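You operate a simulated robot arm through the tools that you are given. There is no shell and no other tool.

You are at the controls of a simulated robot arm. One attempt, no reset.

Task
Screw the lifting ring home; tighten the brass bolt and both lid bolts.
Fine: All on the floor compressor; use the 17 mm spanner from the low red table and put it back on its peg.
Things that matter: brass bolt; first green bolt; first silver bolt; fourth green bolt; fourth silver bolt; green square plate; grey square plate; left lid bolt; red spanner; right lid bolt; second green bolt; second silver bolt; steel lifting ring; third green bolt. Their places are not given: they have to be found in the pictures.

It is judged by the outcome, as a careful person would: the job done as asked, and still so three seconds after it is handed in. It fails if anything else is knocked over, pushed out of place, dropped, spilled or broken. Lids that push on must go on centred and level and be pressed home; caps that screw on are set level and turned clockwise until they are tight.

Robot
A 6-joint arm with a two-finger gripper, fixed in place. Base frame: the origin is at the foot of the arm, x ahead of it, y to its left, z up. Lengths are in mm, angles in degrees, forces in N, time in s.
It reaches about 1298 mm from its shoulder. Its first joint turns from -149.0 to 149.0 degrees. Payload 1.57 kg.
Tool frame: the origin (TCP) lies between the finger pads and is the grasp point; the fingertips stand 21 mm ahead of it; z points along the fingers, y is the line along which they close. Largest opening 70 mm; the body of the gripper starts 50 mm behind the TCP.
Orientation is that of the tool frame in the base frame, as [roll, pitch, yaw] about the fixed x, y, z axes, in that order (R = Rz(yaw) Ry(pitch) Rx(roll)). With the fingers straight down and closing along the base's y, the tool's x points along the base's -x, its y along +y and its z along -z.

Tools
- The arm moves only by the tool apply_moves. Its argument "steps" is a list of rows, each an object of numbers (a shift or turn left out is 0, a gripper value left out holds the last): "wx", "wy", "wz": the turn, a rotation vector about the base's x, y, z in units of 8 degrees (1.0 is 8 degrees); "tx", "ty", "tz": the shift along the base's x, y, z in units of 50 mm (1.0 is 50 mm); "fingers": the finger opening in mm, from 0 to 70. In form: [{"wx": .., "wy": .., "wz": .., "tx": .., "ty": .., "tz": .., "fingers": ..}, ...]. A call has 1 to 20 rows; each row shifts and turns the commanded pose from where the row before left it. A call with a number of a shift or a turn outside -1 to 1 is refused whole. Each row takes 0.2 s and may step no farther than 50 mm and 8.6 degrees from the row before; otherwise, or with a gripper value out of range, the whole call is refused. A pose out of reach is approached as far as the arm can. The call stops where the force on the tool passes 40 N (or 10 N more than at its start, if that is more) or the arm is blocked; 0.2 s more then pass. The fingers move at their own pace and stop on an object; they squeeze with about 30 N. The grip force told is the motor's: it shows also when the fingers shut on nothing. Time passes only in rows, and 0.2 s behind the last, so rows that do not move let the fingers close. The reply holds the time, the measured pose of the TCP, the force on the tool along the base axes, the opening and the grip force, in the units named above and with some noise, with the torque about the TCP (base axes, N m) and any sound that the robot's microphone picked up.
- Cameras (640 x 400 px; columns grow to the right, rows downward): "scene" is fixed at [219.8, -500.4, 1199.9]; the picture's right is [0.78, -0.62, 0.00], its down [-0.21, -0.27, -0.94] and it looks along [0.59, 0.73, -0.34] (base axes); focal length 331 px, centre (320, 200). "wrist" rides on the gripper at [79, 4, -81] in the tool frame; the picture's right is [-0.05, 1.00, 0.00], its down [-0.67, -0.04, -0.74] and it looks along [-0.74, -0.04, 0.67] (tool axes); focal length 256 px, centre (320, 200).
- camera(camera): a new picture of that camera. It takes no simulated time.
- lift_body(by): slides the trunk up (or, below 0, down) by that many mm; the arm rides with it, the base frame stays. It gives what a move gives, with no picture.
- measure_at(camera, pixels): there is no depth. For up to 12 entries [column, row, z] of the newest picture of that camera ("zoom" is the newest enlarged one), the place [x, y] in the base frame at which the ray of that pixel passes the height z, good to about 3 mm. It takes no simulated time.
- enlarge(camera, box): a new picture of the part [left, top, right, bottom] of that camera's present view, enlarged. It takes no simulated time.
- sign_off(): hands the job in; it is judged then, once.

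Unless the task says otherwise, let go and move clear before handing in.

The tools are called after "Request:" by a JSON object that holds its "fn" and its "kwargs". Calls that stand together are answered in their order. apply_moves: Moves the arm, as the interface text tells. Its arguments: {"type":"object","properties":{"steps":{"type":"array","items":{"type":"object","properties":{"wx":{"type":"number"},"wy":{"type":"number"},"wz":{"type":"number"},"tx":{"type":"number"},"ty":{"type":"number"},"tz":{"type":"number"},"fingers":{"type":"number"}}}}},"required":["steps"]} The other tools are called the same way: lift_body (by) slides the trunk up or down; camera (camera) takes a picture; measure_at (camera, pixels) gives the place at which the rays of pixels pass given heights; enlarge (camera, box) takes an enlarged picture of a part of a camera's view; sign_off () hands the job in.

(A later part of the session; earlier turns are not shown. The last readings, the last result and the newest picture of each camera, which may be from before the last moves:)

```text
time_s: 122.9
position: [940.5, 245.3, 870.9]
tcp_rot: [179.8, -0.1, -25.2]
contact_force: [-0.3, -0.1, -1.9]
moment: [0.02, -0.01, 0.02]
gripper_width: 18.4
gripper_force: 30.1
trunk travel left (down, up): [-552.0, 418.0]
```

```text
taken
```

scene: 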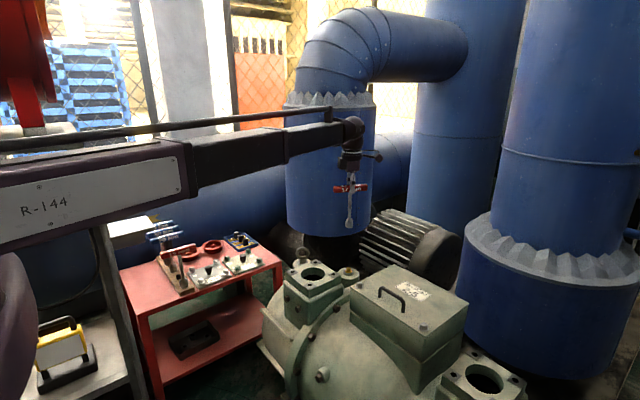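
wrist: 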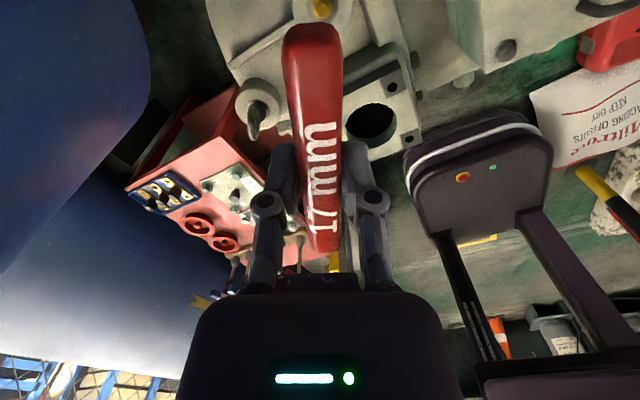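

In position above the brass bolt. I'll lower to ~25 mm above it and check alignment.

Request:
{"fn": "lift_body", "kwargs": {"by": -142}}

Request:
{"fn": "enlarge", "kwargs": {"camera": "scene", "box": [328, 252, 372, 279]}}

Request:
{"fn": "camera", "kwargs": {"camera": "scene"}}

```text
time_s: 124.6
position: [939.0, 242.5, 728.2]
tcp_rot: [180.0, -0.1, -25.4]
contact_force: [0.2, 0.2, -1.6]
moment: [-0.02, 0.01, 0.01]
gripper_width: 18.5
gripper_force: 30.1
trunk travel left (down, up): [-410.0, 560.0]
```

```text
14.55 times, centred on (350, 266) of scene
```

zoom: 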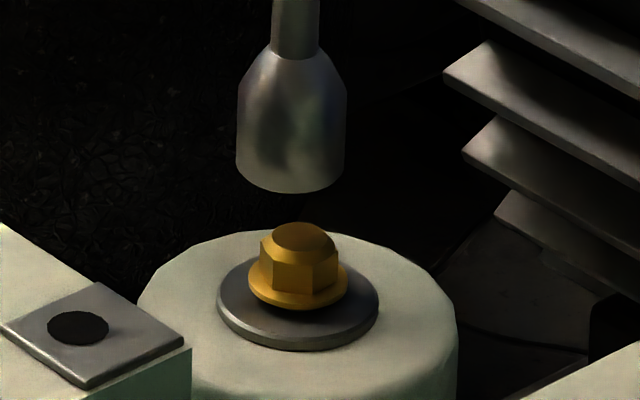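

```text
taken
```

scene: 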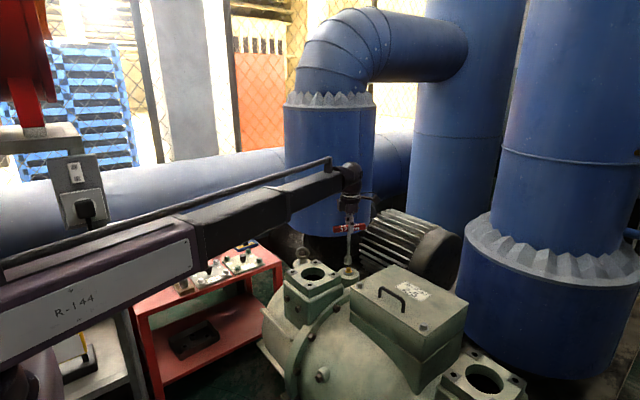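

The socket is ~2.6 mm left of the bolt axis in this view. I'll measure both at their heights for the full correction.

Request:
{"fn": "measure_at", "kwargs": {"camera": "scene", "pixels": [[347.97, 264.1, 581], [347.97, 264.1, 585], [347.97, 264.1, 589], [348.8, 268.5, 557], [348.8, 268.5, 561], [348.8, 268.5, 565]]}}

Request:
{"fn": "apply_moves", "kwargs": {"steps": [{}, {}]}}

```text
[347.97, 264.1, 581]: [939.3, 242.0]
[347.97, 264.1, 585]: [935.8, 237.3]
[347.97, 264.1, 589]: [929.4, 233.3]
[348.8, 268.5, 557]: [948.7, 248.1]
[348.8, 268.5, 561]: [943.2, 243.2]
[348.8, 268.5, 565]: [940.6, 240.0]
```

```text
time_s: 125.2
position: [940.5, 243.6, 730.8]
tcp_rot: [179.8, -0.2, -25.4]
contact_force: [0.4, 0.7, -2.0]
moment: [-0.02, 0.03, -0.06]
gripper_width: 18.5
gripper_force: 30.5
trunk travel left (down, up): [-410.0, 560.0]
```

Request:
{"fn": "apply_moves", "kwargs": {"steps": [{"tx": 0.036, "ty": -0.034}, {}, {}]}}

Request:
{"fn": "lift_body", "kwargs": {"by": -18}}

Request:
{"fn": "enlarge", "kwargs": {"camera": "scene", "box": [328, 252, 372, 279]}}

```text
time_s: 126.0
position: [943.4, 240.6, 728.8]
tcp_rot: [179.8, -0.2, -25.4]
contact_force: [0.4, 0.4, -2.5]
moment: [-0.02, 0.03, 0.0]
gripper_width: 18.6
gripper_force: 30.0
trunk travel left (down, up): [-410.0, 560.0]
```

```text
time_s: 126.6
position: [943.3, 242.3, 710.3]
tcp_rot: [179.9, 0.0, -25.3]
contact_force: [-0.1, 0.4, -2.3]
moment: [-0.04, -0.01, -0.05]
gripper_width: 18.6
gripper_force: 30.0
trunk travel left (down, up): [-392.0, 578.0]
```

```text
14.55 times, centred on (350, 266) of scene
```

zoom: 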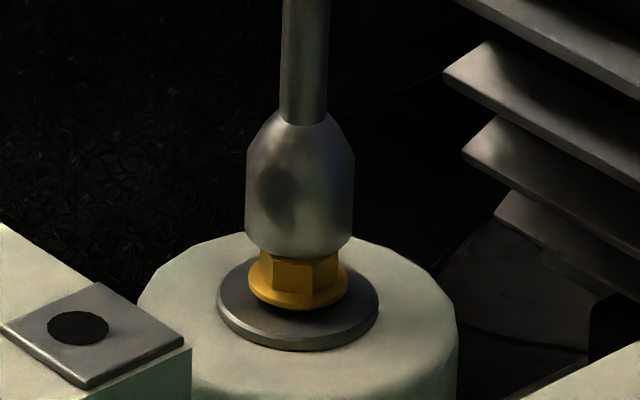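

Laterally aligned now. Lowering gently with force checks.

Request:
{"fn": "lift_body", "kwargs": {"by": -3}}

Request:
{"fn": "lift_body", "kwargs": {"by": -2}}

Request:
{"fn": "lift_body", "kwargs": {"by": -2}}

```text
time_s: 127.2
position: [942.5, 241.4, 708.0]
tcp_rot: [179.7, -0.1, -25.3]
contact_force: [-1.3, -0.7, -1.0]
moment: [-0.09, 0.35, 0.0]
gripper_width: 18.9
gripper_force: 30.3
trunk travel left (down, up): [-389.0, 581.0]
```

```text
time_s: 127.7
position: [942.2, 241.6, 705.3]
tcp_rot: [179.8, 0.0, -25.3]
contact_force: [-3.4, -1.2, -2.7]
moment: [-0.13, 0.36, 0.02]
gripper_width: 18.7
gripper_force: 29.4
trunk travel left (down, up): [-387.0, 583.0]
```

```text
time_s: 128.2
position: [943.2, 241.6, 703.3]
tcp_rot: [179.7, 0.0, -25.4]
contact_force: [-1.6, -1.4, -2.7]
moment: [-0.17, 0.24, 0.0]
gripper_width: 18.5
gripper_force: 29.9
trunk travel left (down, up): [-385.0, 585.0]
```

The socket is sliding on with a slight side load (-2.5,-1.3); I'll yield 0.5 mm and keep lowering.

Request:
{"fn": "apply_moves", "kwargs": {"steps": [{"tx": -0.009, "ty": -0.005}, {}]}}

Request:
{"fn": "lift_body", "kwargs": {"by": -2}}

Request:
{"fn": "lift_body", "kwargs": {"by": -2}}

Request:
{"fn": "lift_body", "kwargs": {"by": -2}}

Request:
{"fn": "enlarge", "kwargs": {"camera": "scene", "box": [328, 252, 372, 279]}}

```text
time_s: 128.8
position: [942.7, 241.6, 704.0]
tcp_rot: [179.8, -0.1, -25.4]
contact_force: [1.1, -0.1, -1.5]
moment: [0.01, 0.0, 0.03]
gripper_width: 18.7
gripper_force: 30.1
trunk travel left (down, up): [-385.0, 585.0]
```

```text
time_s: 129.3
position: [941.7, 242.3, 701.9]
tcp_rot: [179.8, 0.0, -25.4]
contact_force: [-0.3, -0.1, -1.7]
moment: [0.01, 0.02, 0.0]
gripper_width: 18.8
gripper_force: 29.4
trunk travel left (down, up): [-383.0, 587.0]
```

```text
time_s: 129.8
position: [942.0, 241.9, 701.2]
tcp_rot: [179.7, 0.0, -25.4]
contact_force: [1.6, 0.3, 5.5]
moment: [-0.01, -0.21, 0.01]
gripper_width: 18.4
gripper_force: 29.9
trunk travel left (down, up): [-381.0, 589.0]
```

```text
time_s: 130.3
position: [941.2, 240.2, 701.1]
tcp_rot: [179.8, -0.2, -25.4]
contact_force: [3.1, -3.5, 23.4]
moment: [-0.25, -0.44, -0.07]
gripper_width: 18.5
gripper_force: 29.9
trunk travel left (down, up): [-379.0, 591.0]
```

```text
14.55 times, centred on (350, 266) of scene
```

zoom: 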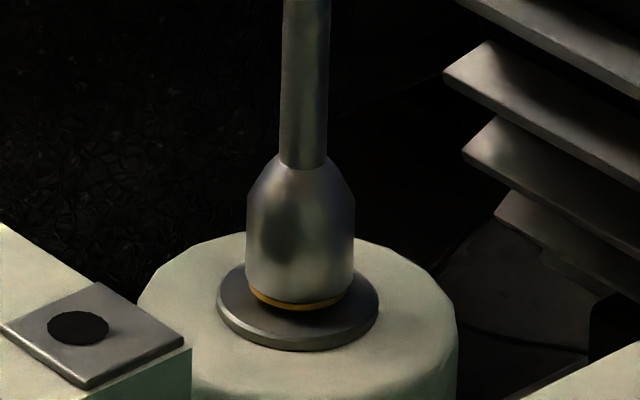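

Fully seated on the brass flange but with 23 N; I'll ease up 3 mm, then start turning clockwise.

Request:
{"fn": "lift_body", "kwargs": {"by": 3}}

Request:
{"fn": "apply_moves", "kwargs": {"steps": [{"wz": -1}, {"wz": -1}, {"wz": -1}, {}]}}

```text
time_s: 130.9
position: [941.3, 241.3, 700.3]
tcp_rot: [179.8, 0.0, -25.3]
contact_force: [0.2, -0.7, -2.6]
moment: [-0.18, 0.06, -0.02]
gripper_width: 18.7
gripper_force: 30.1
trunk travel left (down, up): [-382.0, 588.0]
```

```text
time_s: 131.9
position: [943.4, 241.2, 700.3]
tcp_rot: [179.9, -0.1, -49.5]
contact_force: [1.4, -4.8, -5.5]
moment: [-0.66, -0.17, 0.07]
gripper_width: 18.5
gripper_force: 30.1
trunk travel left (down, up): [-382.0, 588.0]
```

Request:
{"fn": "lift_body", "kwargs": {"by": -1}}

Request:
{"fn": "apply_moves", "kwargs": {"steps": [{"tx": 0.002, "ty": -0.008}, {"wz": -1}, {"wz": -1}, {}]}}

Request:
{"fn": "apply_moves", "kwargs": {"steps": [{"wz": -1}, {"wz": -1}, {}]}}

```text
time_s: 132.4
position: [944.3, 242.5, 700.4]
tcp_rot: [179.8, -0.2, -49.3]
contact_force: [3.4, -5.8, 1.9]
moment: [-0.69, -0.44, 0.04]
gripper_width: 18.4
gripper_force: 30.0
trunk travel left (down, up): [-381.0, 589.0]
```

```text
time_s: 133.4
position: [943.1, 240.4, 699.4]
tcp_rot: [179.8, -0.2, -65.5]
contact_force: [1.9, -7.4, -2.9]
moment: [-1.01, -0.27, 0.03]
gripper_width: 18.3
gripper_force: 30.0
trunk travel left (down, up): [-381.0, 589.0]
```

```text
time_s: 134.2
position: [941.7, 241.1, 700.6]
tcp_rot: [179.7, -0.1, -81.4]
contact_force: [0.3, -6.7, -5.0]
moment: [-0.96, 0.01, 0.03]
gripper_width: 18.4
gripper_force: 30.0
trunk travel left (down, up): [-381.0, 589.0]
```

Request:
{"fn": "lift_body", "kwargs": {"by": -1}}

Request:
{"fn": "apply_moves", "kwargs": {"steps": [{"ty": -0.012}, {"wz": -1}, {"wz": -1}, {}]}}

Request:
{"fn": "apply_moves", "kwargs": {"steps": [{"wz": -1}, {"wz": -1}, {}]}}

```text
time_s: 134.7
position: [942.2, 241.3, 698.7]
tcp_rot: [179.8, 0.0, -81.4]
contact_force: [-1.3, -6.5, 0.7]
moment: [-0.79, -0.01, 0.01]
gripper_width: 18.7
gripper_force: 30.0
trunk travel left (down, up): [-380.0, 590.0]
```

```text
time_s: 135.7
position: [942.7, 239.9, 699.1]
tcp_rot: [179.9, -0.1, -97.4]
contact_force: [-0.9, -4.7, -4.1]
moment: [-0.52, 0.08, 0.07]
gripper_width: 18.5
gripper_force: 30.1
trunk travel left (down, up): [-380.0, 590.0]
```

```text
time_s: 136.5
position: [944.0, 241.0, 698.0]
tcp_rot: [179.7, -0.1, -113.5]
contact_force: [-4.3, -6.9, -9.1]
moment: [-0.89, 0.47, 0.12]
gripper_width: 18.6
gripper_force: 29.8
trunk travel left (down, up): [-380.0, 590.0]
```

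Request:
{"fn": "lift_body", "kwargs": {"by": -1}}

Request:
{"fn": "apply_moves", "kwargs": {"steps": [{"tx": -0.006, "ty": -0.01}, {"wz": -1}, {"wz": -1}, {}]}}

```text
time_s: 137.0
position: [943.7, 241.8, 699.2]
tcp_rot: [179.8, 0.0, -113.3]
contact_force: [-2.9, -6.0, 0.4]
moment: [-0.87, 0.4, 0.11]
gripper_width: 18.3
gripper_force: 29.7
trunk travel left (down, up): [-379.0, 591.0]
```

```text
time_s: 138.0
position: [942.6, 240.6, 698.9]
tcp_rot: [179.9, -0.1, -129.5]
contact_force: [-1.1, -2.0, -1.3]
moment: [-0.32, 0.26, 0.13]
gripper_width: 18.3
gripper_force: 30.0
trunk travel left (down, up): [-379.0, 591.0]
```

Request:
{"fn": "apply_moves", "kwargs": {"steps": [{"wz": -1}, {}]}}

Request:
{"fn": "apply_moves", "kwargs": {"steps": [{"wz": -0.5}, {"wz": -0.5}, {}]}}

Request:
{"fn": "enlarge", "kwargs": {"camera": "scene", "box": [328, 252, 372, 279]}}

```text
time_s: 138.6
position: [942.9, 240.4, 698.2]
tcp_rot: [179.8, -0.1, -137.5]
contact_force: [-1.9, -2.2, -2.9]
moment: [-0.24, 0.26, 0.31]
gripper_width: 19.3
gripper_force: 30.2
trunk travel left (down, up): [-379.0, 591.0]
```

```text
time_s: 139.4
position: [942.7, 241.0, 697.6]
tcp_rot: [179.9, -0.1, -145.4]
contact_force: [-3.2, 0.9, -4.5]
moment: [0.19, 0.19, 0.42]
gripper_width: 20.1
gripper_force: 30.2
trunk travel left (down, up): [-379.0, 591.0]
```

```text
14.55 times, centred on (350, 266) of scene
```

zoom: 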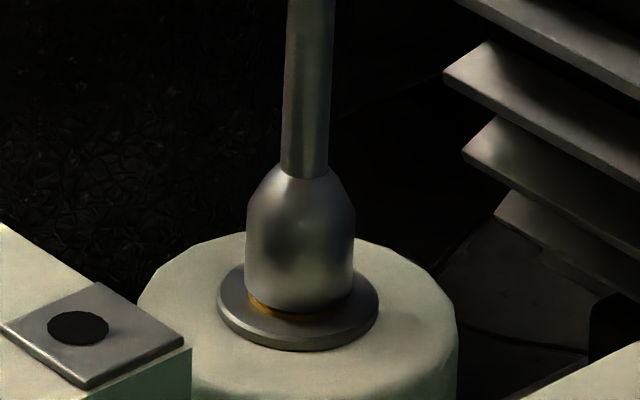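

Torque is 0.42 Nm with the pads twisting and the brass flange flush, so it's tight. I'll unwind step by step until the moment is zero before lifting this time.

Request:
{"fn": "apply_moves", "kwargs": {"steps": [{"wz": 0.5}, {"wz": 0.5}, {"wz": 0.5}, {"wz": 0.5}, {}]}}

Request:
{"fn": "apply_moves", "kwargs": {"steps": [{"wz": 0.4}, {}, {}]}}

```text
time_s: 140.6
position: [943.6, 241.2, 698.6]
tcp_rot: [179.8, -0.1, -129.3]
contact_force: [1.4, 2.3, -1.4]
moment: [0.37, -0.33, 0.0]
gripper_width: 18.4
gripper_force: 29.5
trunk travel left (down, up): [-379.0, 591.0]
```

```text
time_s: 141.4
position: [942.7, 240.0, 697.8]
tcp_rot: [179.9, -0.1, -126.0]
contact_force: [2.9, 4.6, -1.7]
moment: [0.51, -0.42, 0.01]
gripper_width: 18.7
gripper_force: 30.3
trunk travel left (down, up): [-379.0, 591.0]
```

Torque is zero; small side load (2.9,4.6). I'll yield 0.4 mm and lift 3 mm to test for drag.

Request:
{"fn": "apply_moves", "kwargs": {"steps": [{"tx": 0.005, "ty": 0.008}, {}, {}]}}

Request:
{"fn": "lift_body", "kwargs": {"by": 3}}

```text
time_s: 142.2
position: [943.3, 241.2, 697.7]
tcp_rot: [179.7, 0.0, -126.2]
contact_force: [1.9, 0.5, -2.5]
moment: [0.12, -0.2, -0.01]
gripper_width: 18.6
gripper_force: 29.9
trunk travel left (down, up): [-379.0, 591.0]
```

```text
time_s: 142.7
position: [942.4, 242.4, 701.0]
tcp_rot: [179.9, -0.1, -126.2]
contact_force: [0.2, 0.3, -1.0]
moment: [0.05, -0.06, 0.02]
gripper_width: 18.4
gripper_force: 30.2
trunk travel left (down, up): [-382.0, 588.0]
```

No drag. Lifting clear and checking the brass bolt.

Request:
{"fn": "lift_body", "kwargs": {"by": 10}}

Request:
{"fn": "lift_body", "kwargs": {"by": 60}}

Request:
{"fn": "enlarge", "kwargs": {"camera": "scene", "box": [328, 252, 372, 279]}}

Request:
{"fn": "enlarge", "kwargs": {"camera": "scene", "box": [310, 180, 390, 250]}}

Request:
{"fn": "camera", "kwargs": {"camera": "wrist"}}

```text
time_s: 143.3
position: [942.2, 241.6, 710.5]
tcp_rot: [179.8, -0.1, -126.2]
contact_force: [-0.6, 0.3, -2.4]
moment: [-0.01, -0.02, 0.0]
gripper_width: 18.6
gripper_force: 29.8
trunk travel left (down, up): [-392.0, 578.0]
```

```text
time_s: 144.3
position: [943.7, 240.7, 770.3]
tcp_rot: [179.8, -0.1, -126.2]
contact_force: [-1.1, 0.7, -2.1]
moment: [-0.02, 0.03, 0.0]
gripper_width: 18.7
gripper_force: 30.4
trunk travel left (down, up): [-452.0, 518.0]
```

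```text
14.55 times, centred on (350, 266) of scene
```

zoom: 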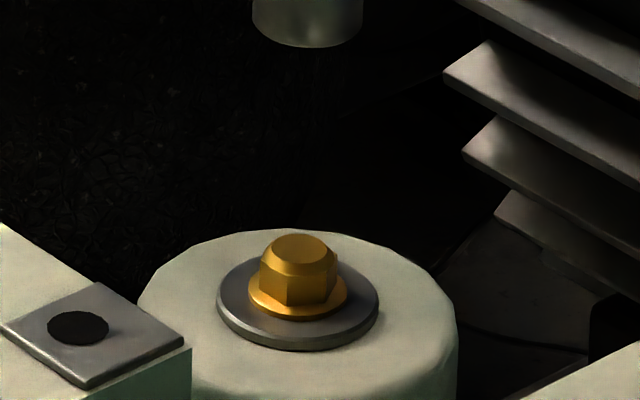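

```text
5.71 times, centred on (350, 215) of scene
```

zoom: 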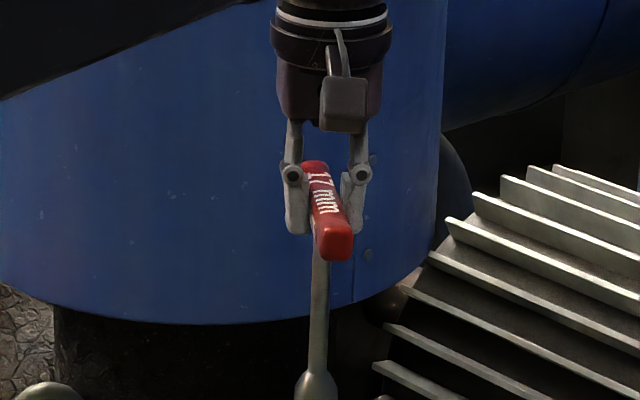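

```text
taken
```

wrist: 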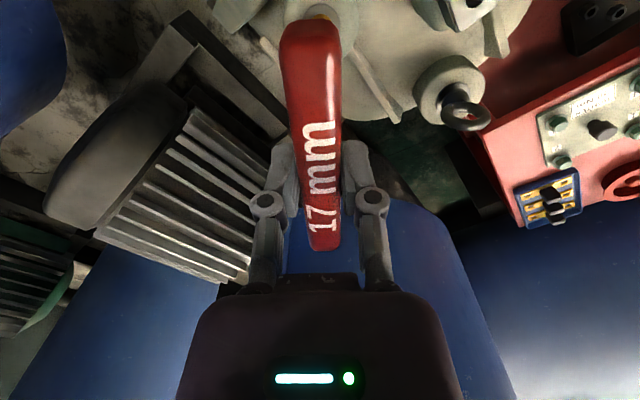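

Brass bolt is down flush on its washer. All three bolts are tight, so I'll raise to z≈880 and carry the spanner back to above its peg at (462,629), turning to the original yaw 0.

Request:
{"fn": "lift_body", "kwargs": {"by": 110}}

Request:
{"fn": "apply_moves", "kwargs": {"steps": [{"wz": 0.986, "tx": -0.602, "ty": 0.4848}, {"wz": 0.986, "tx": -0.602, "ty": 0.4848}, {"wz": 0.986, "tx": -0.602, "ty": 0.4848}, {"wz": 0.986, "tx": -0.602, "ty": 0.4848}, {"wz": 0.986, "tx": -0.602, "ty": 0.4848}, {"wz": 0.986, "tx": -0.602, "ty": 0.4848}, {"wz": 0.986, "tx": -0.602, "ty": 0.4848}, {"wz": 0.986, "tx": -0.602, "ty": 0.4848}, {"wz": 0.986, "tx": -0.602, "ty": 0.4848}, {"wz": 0.986, "tx": -0.602, "ty": 0.4848}, {"wz": 0.986, "tx": -0.602, "ty": 0.4848}, {"wz": 0.986, "tx": -0.602, "ty": 0.4848}, {"wz": 0.986, "tx": -0.602, "ty": 0.4848}, {"wz": 0.986, "tx": -0.602, "ty": 0.4848}, {"wz": 0.986, "tx": -0.602, "ty": 0.4848}, {"wz": 0.986, "tx": -0.602, "ty": 0.4848}, {}, {}]}}

Request:
{"fn": "camera", "kwargs": {"camera": "scene"}}

Request:
{"fn": "camera", "kwargs": {"camera": "wrist"}}

```text
time_s: 145.7
position: [944.0, 241.6, 881.6]
tcp_rot: [179.8, -0.1, -126.2]
contact_force: [-0.9, -0.4, -1.8]
moment: [0.0, 0.02, -0.01]
gripper_width: 18.3
gripper_force: 29.8
trunk travel left (down, up): [-562.0, 408.0]
```

```text
time_s: 149.5
position: [460.4, 625.5, 880.9]
tcp_rot: [179.6, -0.2, 0.1]
contact_force: [0.0, -0.6, -2.3]
moment: [-0.02, -0.04, -0.01]
gripper_width: 18.5
gripper_force: 29.9
trunk travel left (down, up): [-562.0, 408.0]
```

```text
taken
```

scene: 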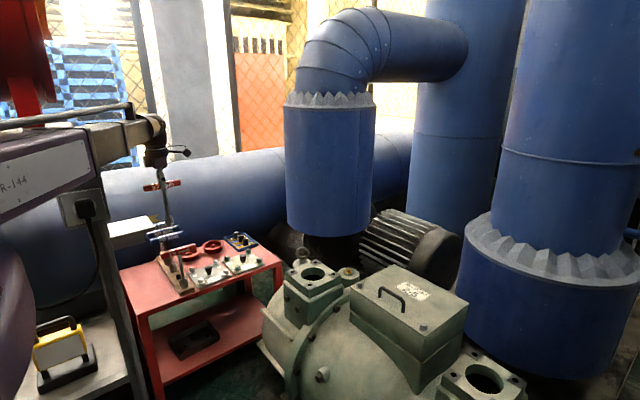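

```text
taken
```

wrist: 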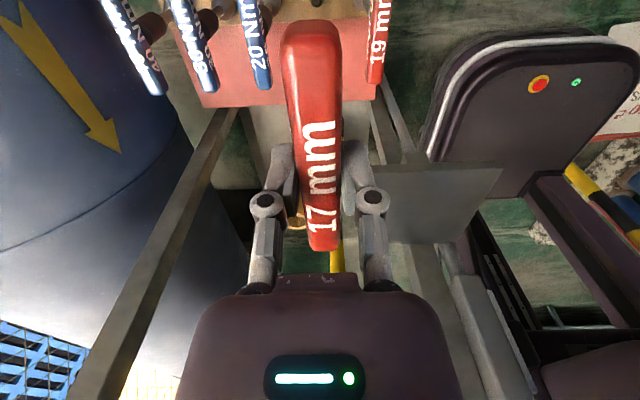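

I'm at (460.4,625.5); I'll correct to (462,629) and level the small tilt, then lower to check over the peg.

Request:
{"fn": "apply_moves", "kwargs": {"steps": [{"tx": 0.032, "ty": 0.07, "wx": 0.05, "wy": 0.02}, {}, {}]}}

Request:
{"fn": "lift_body", "kwargs": {"by": -150}}

Request:
{"fn": "enlarge", "kwargs": {"camera": "scene", "box": [130, 190, 230, 300]}}

Request:
{"fn": "camera", "kwargs": {"camera": "wrist"}}

```text
time_s: 150.3
position: [461.8, 631.5, 881.2]
tcp_rot: [-179.7, 0.1, 0.2]
contact_force: [0.0, -0.8, -2.6]
moment: [-0.03, 0.02, -0.03]
gripper_width: 18.6
gripper_force: 30.2
trunk travel left (down, up): [-562.0, 408.0]
```

```text
time_s: 152.1
position: [463.0, 631.0, 731.7]
tcp_rot: [-179.9, 0.0, 0.1]
contact_force: [-0.5, 0.3, -1.4]
moment: [-0.04, -0.04, 0.0]
gripper_width: 18.3
gripper_force: 29.8
trunk travel left (down, up): [-412.0, 558.0]
```

```text
3.64 times, centred on (180, 245) of scene
```

zoom: 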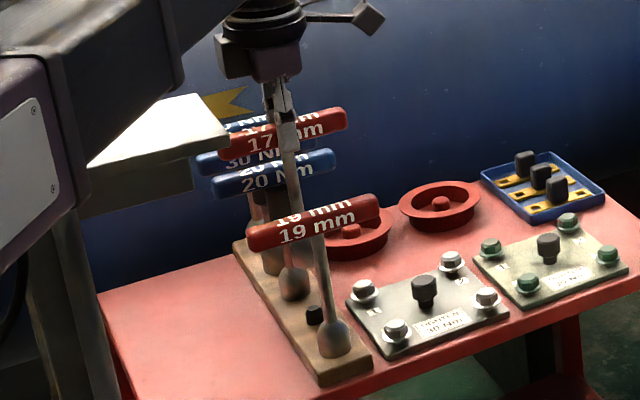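

```text
taken
```

wrist: 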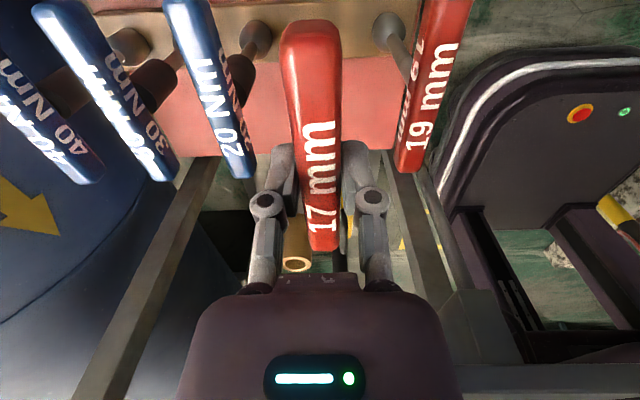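

The peg is visible at zoom (314,315). I'll enlarge the peg/socket area for alignment.

Request:
{"fn": "enlarge", "kwargs": {"camera": "scene", "box": [152, 238, 200, 298]}}

Request:
{"fn": "enlarge", "kwargs": {"camera": "scene", "box": [155, 250, 199, 277]}}

```text
6.67 times, centred on (176, 268) of scene
```

zoom: 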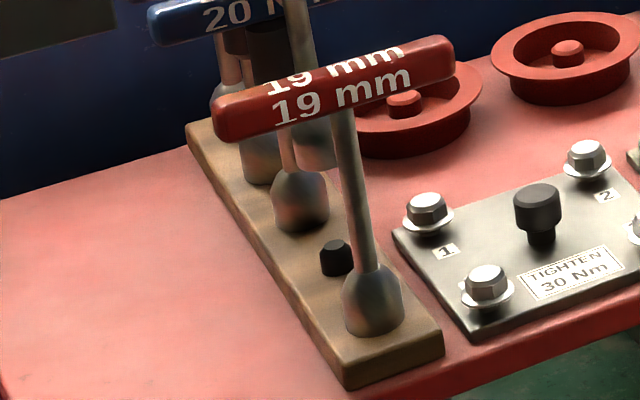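

```text
14.55 times, centred on (177, 264) of scene
```

zoom: 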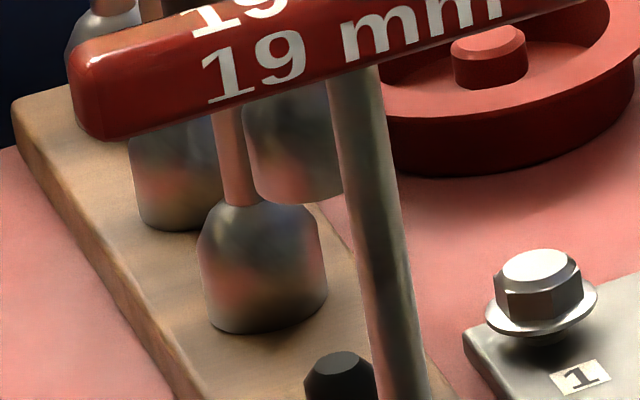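

Request:
{"fn": "measure_at", "kwargs": {"camera": "scene", "pixels": [[175.1, 262.5, 580], [175.1, 262.5, 586], [175.1, 262.5, 592], [178.2, 275.1, 525], [178.2, 275.1, 530], [178.2, 275.1, 535], [178.4, 278.5, 520]]}}

Request:
{"fn": "apply_moves", "kwargs": {"steps": [{}, {}]}}

```text
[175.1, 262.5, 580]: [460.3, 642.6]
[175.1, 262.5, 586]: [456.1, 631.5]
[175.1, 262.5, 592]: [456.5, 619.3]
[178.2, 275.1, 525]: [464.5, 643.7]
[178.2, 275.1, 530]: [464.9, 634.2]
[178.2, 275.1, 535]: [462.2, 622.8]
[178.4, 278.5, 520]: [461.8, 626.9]
```

```text
time_s: 152.7
position: [462.2, 631.5, 731.7]
tcp_rot: [-179.9, 0.1, 0.1]
contact_force: [-0.1, -1.2, -1.8]
moment: [-0.01, -0.02, 0.02]
gripper_width: 18.5
gripper_force: 30.2
trunk travel left (down, up): [-412.0, 558.0]
```

The socket needs about +1 mm in x and -2 mm in y to match the pick-up position and the peg. I'll apply that and lower to just above the peg.

Request:
{"fn": "apply_moves", "kwargs": {"steps": [{"tx": 0.016, "ty": -0.04}, {}, {}]}}

Request:
{"fn": "lift_body", "kwargs": {"by": -40}}

Request:
{"fn": "enlarge", "kwargs": {"camera": "scene", "box": [155, 256, 199, 283]}}

```text
time_s: 153.5
position: [461.5, 628.4, 730.4]
tcp_rot: [-179.8, 0.1, 0.1]
contact_force: [0.0, 0.7, -1.6]
moment: [0.02, -0.04, 0.02]
gripper_width: 18.5
gripper_force: 30.1
trunk travel left (down, up): [-412.0, 558.0]
```

```text
time_s: 154.3
position: [462.9, 628.3, 691.8]
tcp_rot: [-179.8, 0.1, 0.1]
contact_force: [1.1, -0.5, -2.0]
moment: [0.01, 0.02, -0.02]
gripper_width: 18.5
gripper_force: 30.3
trunk travel left (down, up): [-372.0, 598.0]
```

```text
14.55 times, centred on (177, 270) of scene
```

zoom: 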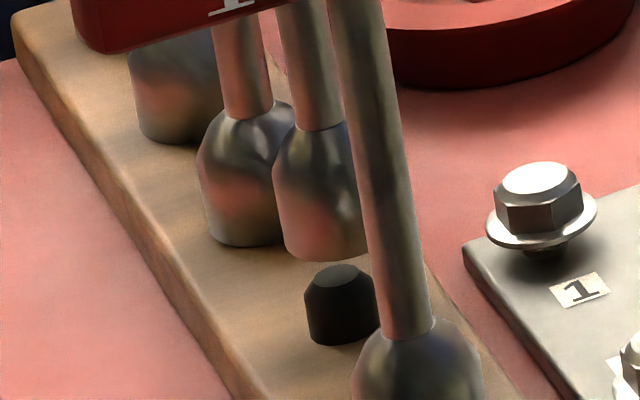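

Request:
{"fn": "enlarge", "kwargs": {"camera": "scene", "box": [170, 266, 188, 284]}}

```text
16.00 times, centred on (179, 275) of scene
```

zoom: 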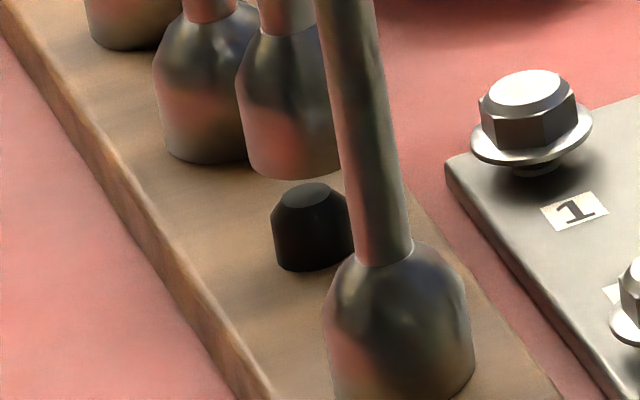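

Socket and peg line up laterally within ~1 mm. I'll lower slowly with force checks.

Request:
{"fn": "lift_body", "kwargs": {"by": -10}}

Request:
{"fn": "lift_body", "kwargs": {"by": -4}}

Request:
{"fn": "lift_body", "kwargs": {"by": -3}}

Request:
{"fn": "enlarge", "kwargs": {"camera": "scene", "box": [170, 266, 188, 284]}}

```text
time_s: 154.9
position: [463.0, 629.0, 680.6]
tcp_rot: [-179.7, 0.2, 0.2]
contact_force: [0.3, 0.6, -2.4]
moment: [0.01, -0.03, 0.0]
gripper_width: 18.6
gripper_force: 30.1
trunk travel left (down, up): [-362.0, 608.0]
```

```text
time_s: 155.4
position: [461.9, 629.1, 677.4]
tcp_rot: [-179.7, 0.1, 0.0]
contact_force: [0.6, -0.1, -1.7]
moment: [0.01, -0.01, 0.02]
gripper_width: 18.6
gripper_force: 30.0
trunk travel left (down, up): [-358.0, 612.0]
```

```text
time_s: 155.9
position: [461.6, 627.5, 674.8]
tcp_rot: [-179.8, 0.2, 0.1]
contact_force: [-2.8, 0.9, -0.6]
moment: [0.15, 0.49, 0.0]
gripper_width: 18.3
gripper_force: 29.6
trunk travel left (down, up): [-355.0, 615.0]
```

```text
16.00 times, centred on (179, 275) of scene
```

zoom: 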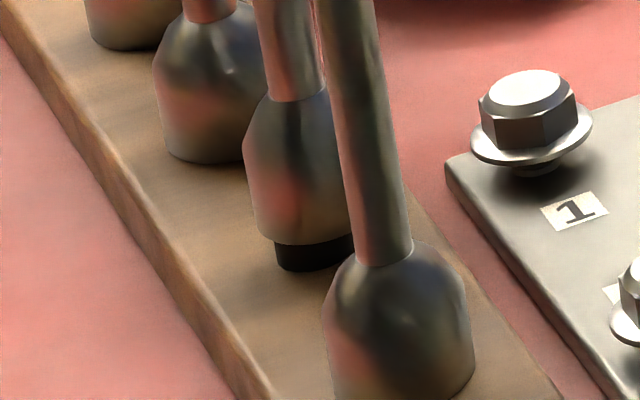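

The socket is sliding over the peg, with a small side force (-2.8,0.9). I'll yield slightly and continue down.

Request:
{"fn": "apply_moves", "kwargs": {"steps": [{"tx": -0.011, "ty": 0.004}, {}]}}

Request:
{"fn": "lift_body", "kwargs": {"by": -3}}

Request:
{"fn": "lift_body", "kwargs": {"by": -2}}

```text
time_s: 156.5
position: [461.4, 629.1, 673.7]
tcp_rot: [-179.8, 0.1, 0.1]
contact_force: [-1.9, -0.7, -1.9]
moment: [-0.09, 0.25, 0.01]
gripper_width: 18.7
gripper_force: 30.0
trunk travel left (down, up): [-355.0, 615.0]
```

```text
time_s: 157.1
position: [460.9, 628.9, 670.9]
tcp_rot: [-179.9, 0.2, 0.1]
contact_force: [-5.5, 0.0, -4.2]
moment: [0.02, 0.73, -0.01]
gripper_width: 18.6
gripper_force: 29.9
trunk travel left (down, up): [-352.0, 618.0]
```

```text
time_s: 157.6
position: [461.8, 628.3, 670.0]
tcp_rot: [-179.8, 0.0, 0.1]
contact_force: [-5.4, 0.6, -3.0]
moment: [-0.03, 0.85, 0.0]
gripper_width: 18.5
gripper_force: 30.2
trunk travel left (down, up): [-350.0, 620.0]
```

Request:
{"fn": "apply_moves", "kwargs": {"steps": [{"tx": -0.012}, {}]}}

Request:
{"fn": "lift_body", "kwargs": {"by": -2}}

Request:
{"fn": "enlarge", "kwargs": {"camera": "scene", "box": [160, 256, 194, 290]}}

```text
time_s: 158.2
position: [461.6, 628.6, 669.6]
tcp_rot: [-179.8, 0.0, 0.1]
contact_force: [-2.1, 1.1, -2.3]
moment: [0.06, 0.42, 0.03]
gripper_width: 18.6
gripper_force: 30.2
trunk travel left (down, up): [-350.0, 620.0]
```

```text
time_s: 158.7
position: [460.4, 628.3, 666.8]
tcp_rot: [-179.8, 0.1, 0.1]
contact_force: [-0.8, -0.2, -2.8]
moment: [0.04, 0.15, 0.03]
gripper_width: 18.4
gripper_force: 30.3
trunk travel left (down, up): [-348.0, 622.0]
```

```text
11.76 times, centred on (177, 273) of scene
```

zoom: 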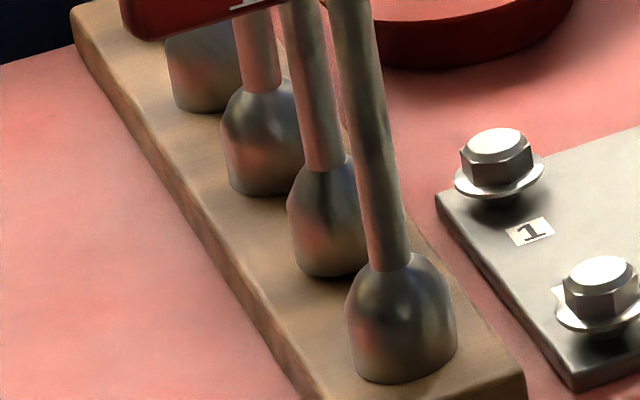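

Almost on the board. Lowering 1–2 mm more until it rests.

Request:
{"fn": "lift_body", "kwargs": {"by": -1}}

Request:
{"fn": "lift_body", "kwargs": {"by": -1}}

```text
time_s: 159.2
position: [461.2, 628.4, 665.4]
tcp_rot: [-179.8, 0.2, 0.2]
contact_force: [0.3, 0.0, -2.1]
moment: [-0.01, 0.01, 0.02]
gripper_width: 18.3
gripper_force: 30.1
trunk travel left (down, up): [-347.0, 623.0]
```

```text
time_s: 159.7
position: [461.8, 629.6, 665.3]
tcp_rot: [-179.9, 0.2, 0.1]
contact_force: [-0.6, 0.1, -1.8]
moment: [-0.03, 0.01, 0.0]
gripper_width: 18.5
gripper_force: 30.4
trunk travel left (down, up): [-346.0, 624.0]
```

Request:
{"fn": "lift_body", "kwargs": {"by": -1}}

Request:
{"fn": "lift_body", "kwargs": {"by": -1}}

Request:
{"fn": "enlarge", "kwargs": {"camera": "scene", "box": [160, 256, 194, 290]}}

```text
time_s: 160.2
position: [462.1, 628.1, 664.6]
tcp_rot: [-179.8, 0.1, 0.1]
contact_force: [0.7, 0.1, 2.0]
moment: [0.05, -0.01, 0.03]
gripper_width: 18.3
gripper_force: 30.1
trunk travel left (down, up): [-345.0, 625.0]
```

```text
time_s: 160.7
position: [460.4, 628.6, 664.1]
tcp_rot: [-179.7, 0.0, 0.1]
contact_force: [2.6, 1.9, 17.0]
moment: [0.16, -0.09, -0.02]
gripper_width: 18.4
gripper_force: 29.6
trunk travel left (down, up): [-344.0, 626.0]
```

```text
11.76 times, centred on (177, 273) of scene
```

zoom: 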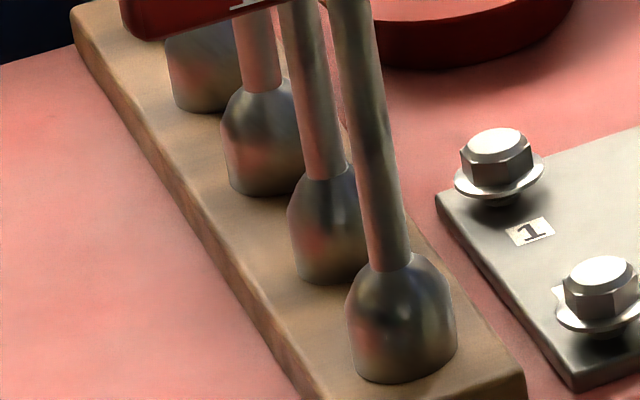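

The spanner rests on the rack board (17 N). I'll ease up 1 mm and open the fingers.

Request:
{"fn": "lift_body", "kwargs": {"by": 1}}

Request:
{"fn": "apply_moves", "kwargs": {"steps": [{"fingers": 26}, {}, {"fingers": 45}, {}, {}]}}

Request:
{"fn": "camera", "kwargs": {"camera": "wrist"}}

```text
time_s: 161.2
position: [460.8, 629.0, 663.9]
tcp_rot: [-179.8, 0.0, 0.1]
contact_force: [1.2, 0.2, 6.1]
moment: [-0.01, -0.13, -0.02]
gripper_width: 18.3
gripper_force: 29.7
trunk travel left (down, up): [-345.0, 625.0]
```

```text
time_s: 162.4
position: [461.4, 628.0, 662.5]
tcp_rot: [-179.8, 0.2, 0.1]
contact_force: [0.5, -0.4, 0.0]
moment: [-0.01, 0.0, 0.02]
gripper_width: 44.8
gripper_force: 0.1
trunk travel left (down, up): [-345.0, 625.0]
```

```text
taken
```

wrist: 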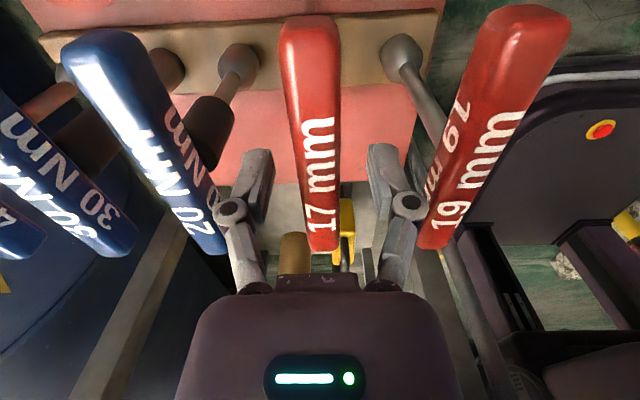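

The spanner stands on its peg just as at the start. I'll raise clear and check the rack.

Request:
{"fn": "lift_body", "kwargs": {"by": 40}}

Request:
{"fn": "lift_body", "kwargs": {"by": 160}}

Request:
{"fn": "enlarge", "kwargs": {"camera": "scene", "box": [110, 200, 290, 310]}}

Request:
{"fn": "enlarge", "kwargs": {"camera": "scene", "box": [280, 235, 344, 275]}}

```text
time_s: 163.3
position: [461.3, 627.8, 703.7]
tcp_rot: [-179.7, 0.1, 0.0]
contact_force: [-0.6, 0.3, -0.1]
moment: [0.03, -0.01, 0.01]
gripper_width: 45.0
gripper_force: 0.0
trunk travel left (down, up): [-385.0, 585.0]
```

```text
time_s: 165.1
position: [462.2, 629.0, 862.9]
tcp_rot: [-179.8, 0.1, 0.1]
contact_force: [0.0, -0.6, -0.5]
moment: [0.02, 0.03, 0.01]
gripper_width: 45.0
gripper_force: 0.0
trunk travel left (down, up): [-545.0, 425.0]
```

```text
3.56 times, centred on (200, 255) of scene
```

zoom: 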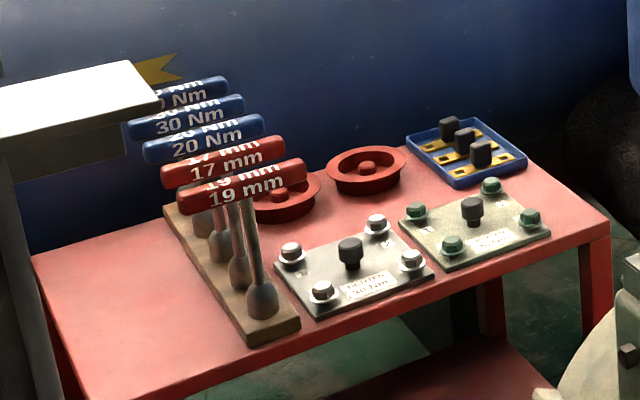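

```text
10.00 times, centred on (312, 255) of scene
```

zoom: 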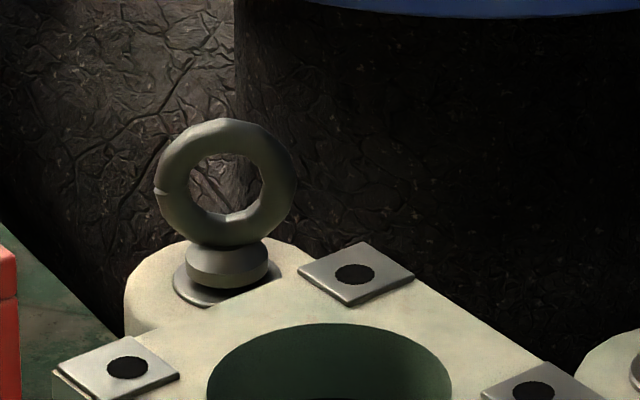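

Rack looks identical to the start. Now the ring: in the scene it's at (302.5,253.5), roughly face-on. I'll move to get a wrist view of it with yaw 270 from about (850,280).

Request:
{"fn": "apply_moves", "kwargs": {"steps": [{"tx": 0.647, "ty": -0.5817, "wz": -0.9375}, {"tx": 0.647, "ty": -0.5817, "wz": -0.9375}, {"tx": 0.647, "ty": -0.5817, "wz": -0.9375}, {"tx": 0.647, "ty": -0.5817, "wz": -0.9375}, {"tx": 0.647, "ty": -0.5817, "wz": -0.9375}, {"tx": 0.647, "ty": -0.5817, "wz": -0.9375}, {"tx": 0.647, "ty": -0.5817, "wz": -0.9375}, {"tx": 0.647, "ty": -0.5817, "wz": -0.9375}, {"tx": 0.647, "ty": -0.5817, "wz": -0.9375}, {"tx": 0.647, "ty": -0.5817, "wz": -0.9375}, {"tx": 0.647, "ty": -0.5817, "wz": -0.9375}, {"tx": 0.647, "ty": -0.5817, "wz": -0.9375}, {}]}}

Request:
{"fn": "camera", "kwargs": {"camera": "wrist"}}

```text
time_s: 167.9
position: [852.1, 277.2, 863.8]
tcp_rot: [-179.8, 0.1, -90.0]
contact_force: [0.0, 0.2, -1.1]
moment: [0.02, -0.02, -0.01]
gripper_width: 45.0
gripper_force: 0.1
out of reach, approached as far as the arm can: row 4, 8
trunk travel left (down, up): [-545.0, 425.0]
```

```text
taken
```

wrist: 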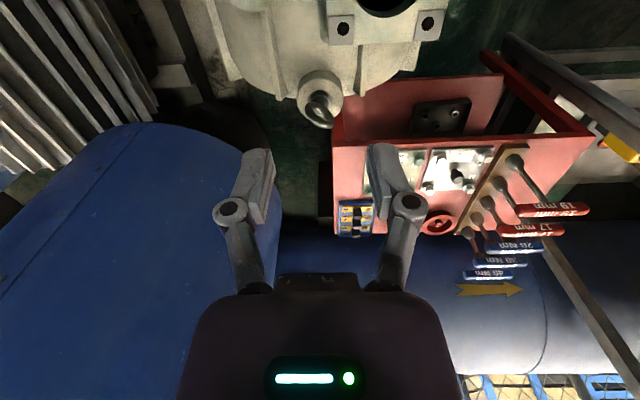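

The ring is at wrist (322,103) on its boss. I'll enlarge it.

Request:
{"fn": "enlarge", "kwargs": {"camera": "wrist", "box": [290, 65, 354, 135]}}

Request:
{"fn": "enlarge", "kwargs": {"camera": "wrist", "box": [180, 0, 460, 140]}}

```text
5.71 times, centred on (322, 100) of wrist
```

zoom: 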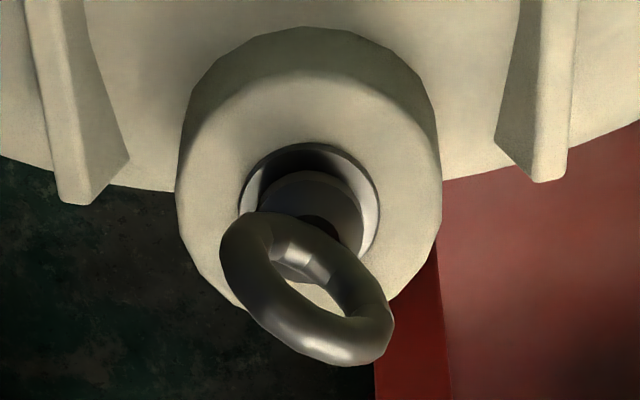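

```text
2.29 times, centred on (320, 70) of wrist
```

zoom: 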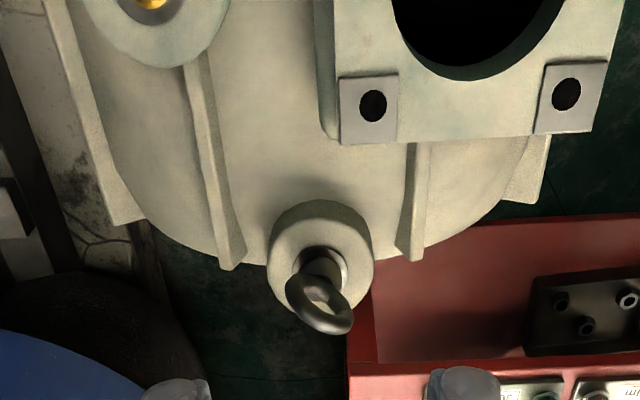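

The ring's plane runs along about -33° (direction (0.84,-0.54)); washer centre at wrist (320.3,100), ring centre at (319.9,115.8). I'll measure these against the scene rays.

Request:
{"fn": "measure_at", "kwargs": {"camera": "wrist", "pixels": [[320.25, 100, 515], [320.25, 100, 530], [320.25, 100, 545], [319.9, 115.8, 545], [319.9, 115.8, 560], [319.9, 115.8, 575]]}}

Request:
{"fn": "measure_at", "kwargs": {"camera": "scene", "pixels": [[302.8, 263, 515], [302.8, 263, 530], [302.8, 263, 545], [302.5, 253.5, 545], [302.5, 253.5, 560], [302.5, 253.5, 575]]}}

```text
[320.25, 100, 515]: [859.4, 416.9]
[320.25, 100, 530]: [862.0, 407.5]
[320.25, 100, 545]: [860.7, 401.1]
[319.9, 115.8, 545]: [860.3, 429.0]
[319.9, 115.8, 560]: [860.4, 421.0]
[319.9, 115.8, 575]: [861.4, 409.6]
```

```text
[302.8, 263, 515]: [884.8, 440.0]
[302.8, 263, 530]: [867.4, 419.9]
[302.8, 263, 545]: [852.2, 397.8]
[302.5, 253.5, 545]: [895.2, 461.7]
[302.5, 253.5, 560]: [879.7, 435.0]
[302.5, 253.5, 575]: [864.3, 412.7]
```

Washer ≈(860.5,404,540) and ring centre ≈(861,406,578), so ring top is near z≈604. Before approaching I'll check clearance to the blue pipe's lower rim, seen at wrist (60–250,122–160).

Request:
{"fn": "measure_at", "kwargs": {"camera": "wrist", "pixels": [[245, 152, 600], [190, 126, 600], [120, 126, 600], [60, 148, 600], [270, 190, 600], [245, 152, 560], [190, 126, 560], [190, 126, 640]]}}

Request:
{"fn": "measure_at", "kwargs": {"camera": "scene", "pixels": [[330, 235, 600], [330, 235, 560], [330, 235, 640], [287, 222, 600], [370, 222, 600]]}}

```text
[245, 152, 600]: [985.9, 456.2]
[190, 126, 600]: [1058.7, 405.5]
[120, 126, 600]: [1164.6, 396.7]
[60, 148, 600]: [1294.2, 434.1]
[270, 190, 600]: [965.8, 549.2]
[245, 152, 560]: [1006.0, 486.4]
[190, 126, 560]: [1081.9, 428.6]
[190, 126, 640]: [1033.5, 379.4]
```

```text
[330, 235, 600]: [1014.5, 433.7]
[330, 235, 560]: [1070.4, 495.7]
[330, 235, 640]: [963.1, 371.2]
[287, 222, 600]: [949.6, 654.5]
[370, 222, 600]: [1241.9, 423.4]
```

Pipe rim is ~135 mm from the ring axis, enough room provided the camera doesn't point straight at it. I'll move above the ring at yaw ≈327 so the fingers close across its faces.

Request:
{"fn": "apply_moves", "kwargs": {"steps": [{"wz": 1, "tx": 0.02, "ty": 0.32}, {"wz": 1, "tx": 0.02, "ty": 0.32}, {"wz": 1, "tx": 0.02, "ty": 0.32}, {"wz": 1, "tx": 0.02, "ty": 0.32}, {"wz": 1, "tx": 0.02, "ty": 0.32}, {"wz": 1, "tx": 0.02, "ty": 0.32}, {"wz": 1, "tx": 0.02, "ty": 0.32}, {"wz": 0.125, "tx": 0.02, "ty": 0.32}, {}, {}]}}

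Request:
{"fn": "lift_body", "kwargs": {"by": -150}}

Request:
{"fn": "camera", "kwargs": {"camera": "wrist"}}

Request:
{"fn": "camera", "kwargs": {"camera": "scene"}}

```text
time_s: 170.1
position: [859.3, 407.8, 863.8]
tcp_rot: [-179.9, 0.1, -32.9]
contact_force: [-1.2, 0.2, -0.2]
moment: [0.01, 0.02, 0.0]
gripper_width: 45.1
gripper_force: 0.1
trunk travel left (down, up): [-545.0, 425.0]
```

```text
time_s: 171.8
position: [858.7, 406.9, 714.1]
tcp_rot: [-179.8, 0.2, -32.8]
contact_force: [0.2, 0.8, 0.8]
moment: [0.0, 0.01, -0.01]
gripper_width: 45.1
gripper_force: 0.0
trunk travel left (down, up): [-395.0, 575.0]
```

```text
taken
```

wrist: 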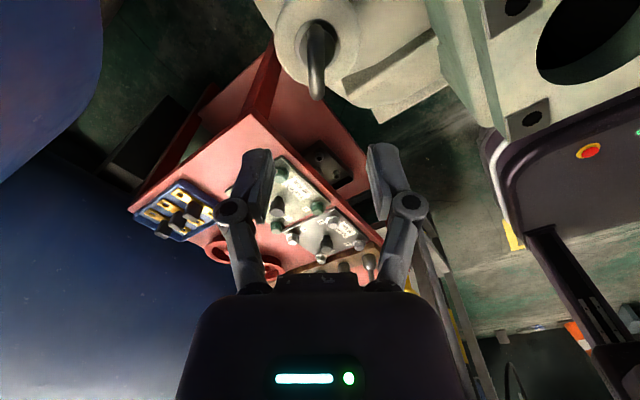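

```text
taken
```

scene: 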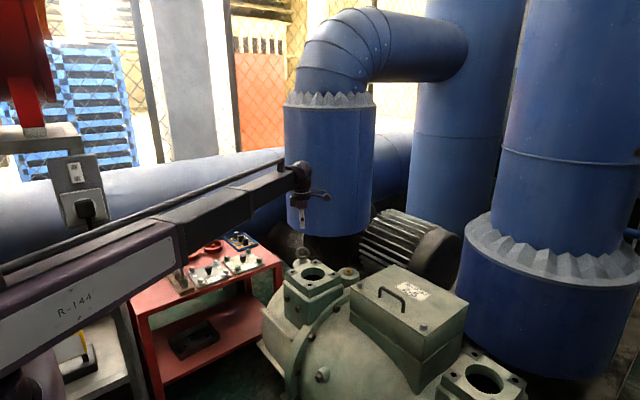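

The ring now appears edge-on at wrist (316,60), aligned with the tool's x as intended. I'll enlarge to check centring.

Request:
{"fn": "enlarge", "kwargs": {"camera": "wrist", "box": [270, 0, 366, 120]}}

Request:
{"fn": "measure_at", "kwargs": {"camera": "wrist", "pixels": [[316, 60, 600], [316, 90, 600], [317, 97, 590], [318, 40, 545]]}}

```text
3.33 times, centred on (318, 60) of wrist
```

zoom: 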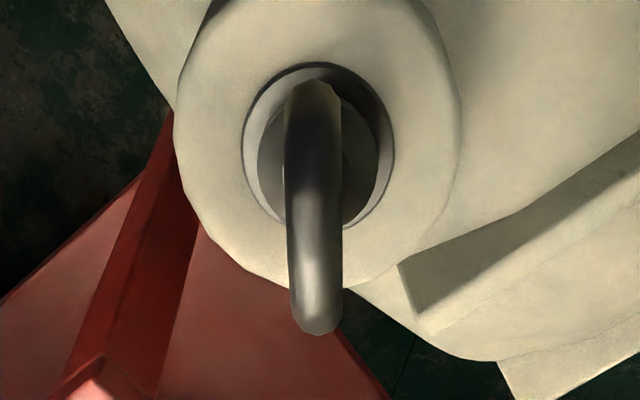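

```text
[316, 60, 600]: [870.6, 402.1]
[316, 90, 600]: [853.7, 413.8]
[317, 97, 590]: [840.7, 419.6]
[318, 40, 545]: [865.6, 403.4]
```

Ring is centred along the tool x and within ~2 mm across. I'll lower to about z=645 and check again from both cameras.

Request:
{"fn": "lift_body", "kwargs": {"by": -68}}

Request:
{"fn": "camera", "kwargs": {"camera": "wrist"}}

Request:
{"fn": "enlarge", "kwargs": {"camera": "scene", "box": [270, 190, 334, 270]}}

```text
time_s: 172.9
position: [859.5, 407.5, 646.1]
tcp_rot: [-179.7, 0.1, -32.9]
contact_force: [0.2, -0.8, 0.9]
moment: [0.01, -0.01, 0.01]
gripper_width: 44.9
gripper_force: 0.0
trunk travel left (down, up): [-327.0, 643.0]
```

```text
taken
```

wrist: 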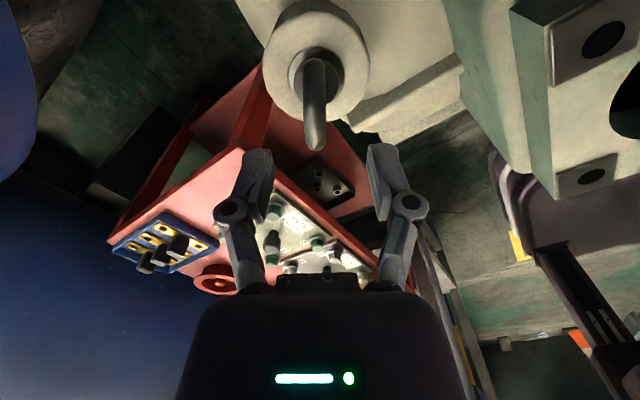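

```text
5.00 times, centred on (302, 230) of scene
```

zoom: 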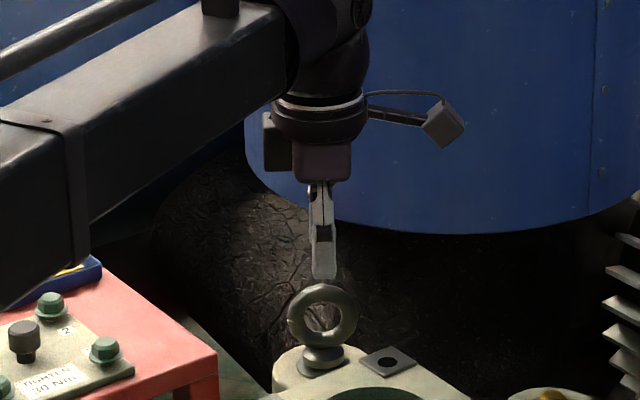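

The ring sits ~2.5 mm off-centre between the fingers (col 315 vs 320). I'll shift (+1.2,+1.9) mm and lower so the pads straddle the upper half of the ring.

Request:
{"fn": "apply_moves", "kwargs": {"steps": [{"tx": 0.024, "ty": 0.037, "fingers": 40}, {}, {}]}}

Request:
{"fn": "lift_body", "kwargs": {"by": -25}}

Request:
{"fn": "camera", "kwargs": {"camera": "wrist"}}

Request:
{"fn": "enlarge", "kwargs": {"camera": "scene", "box": [270, 200, 334, 270]}}

```text
time_s: 173.7
position: [859.4, 408.5, 645.5]
tcp_rot: [-179.9, 0.1, -32.8]
contact_force: [0.3, 0.4, 0.4]
moment: [0.01, 0.04, -0.01]
gripper_width: 39.9
gripper_force: 0.1
trunk travel left (down, up): [-327.0, 643.0]
```

```text
time_s: 174.4
position: [861.0, 408.6, 620.4]
tcp_rot: [-179.8, 0.1, -32.9]
contact_force: [-0.7, 0.0, -0.2]
moment: [-0.01, -0.01, -0.02]
gripper_width: 39.8
gripper_force: 0.1
trunk travel left (down, up): [-302.0, 668.0]
```

```text
taken
```

wrist: 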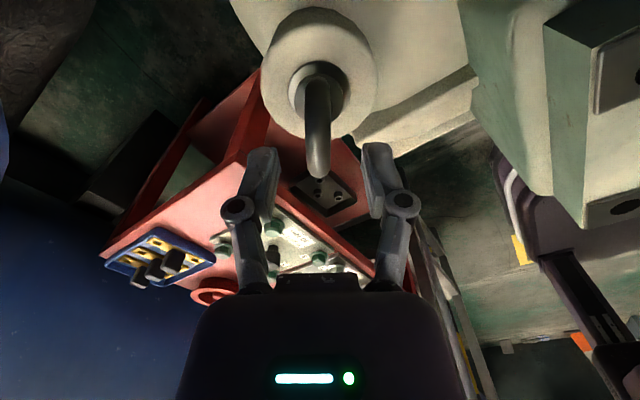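

```text
5.71 times, centred on (302, 235) of scene
```

zoom: 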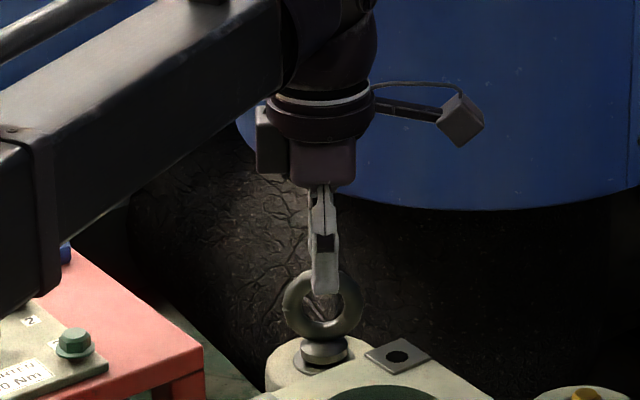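

Centred now (ring at col 319). I'll lower 22 mm so the top of the ring is at the pads' centre, then close.

Request:
{"fn": "lift_body", "kwargs": {"by": -22}}

Request:
{"fn": "camera", "kwargs": {"camera": "wrist"}}

Request:
{"fn": "enlarge", "kwargs": {"camera": "scene", "box": [280, 225, 330, 275]}}

```text
time_s: 175.1
position: [861.1, 408.9, 598.3]
tcp_rot: [-179.8, 0.0, -33.0]
contact_force: [0.6, -0.2, 0.2]
moment: [-0.03, -0.01, -0.02]
gripper_width: 39.8
gripper_force: 0.0
trunk travel left (down, up): [-280.0, 690.0]
```

```text
taken
```

wrist: 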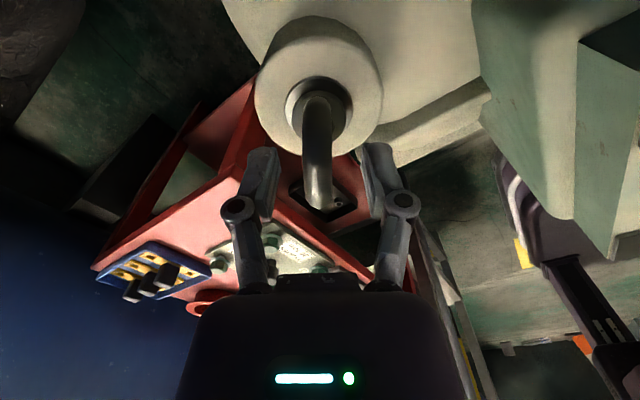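

```text
8.00 times, centred on (305, 250) of scene
```

zoom: 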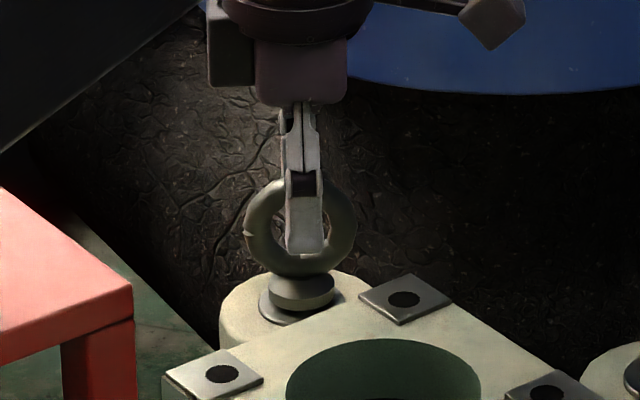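

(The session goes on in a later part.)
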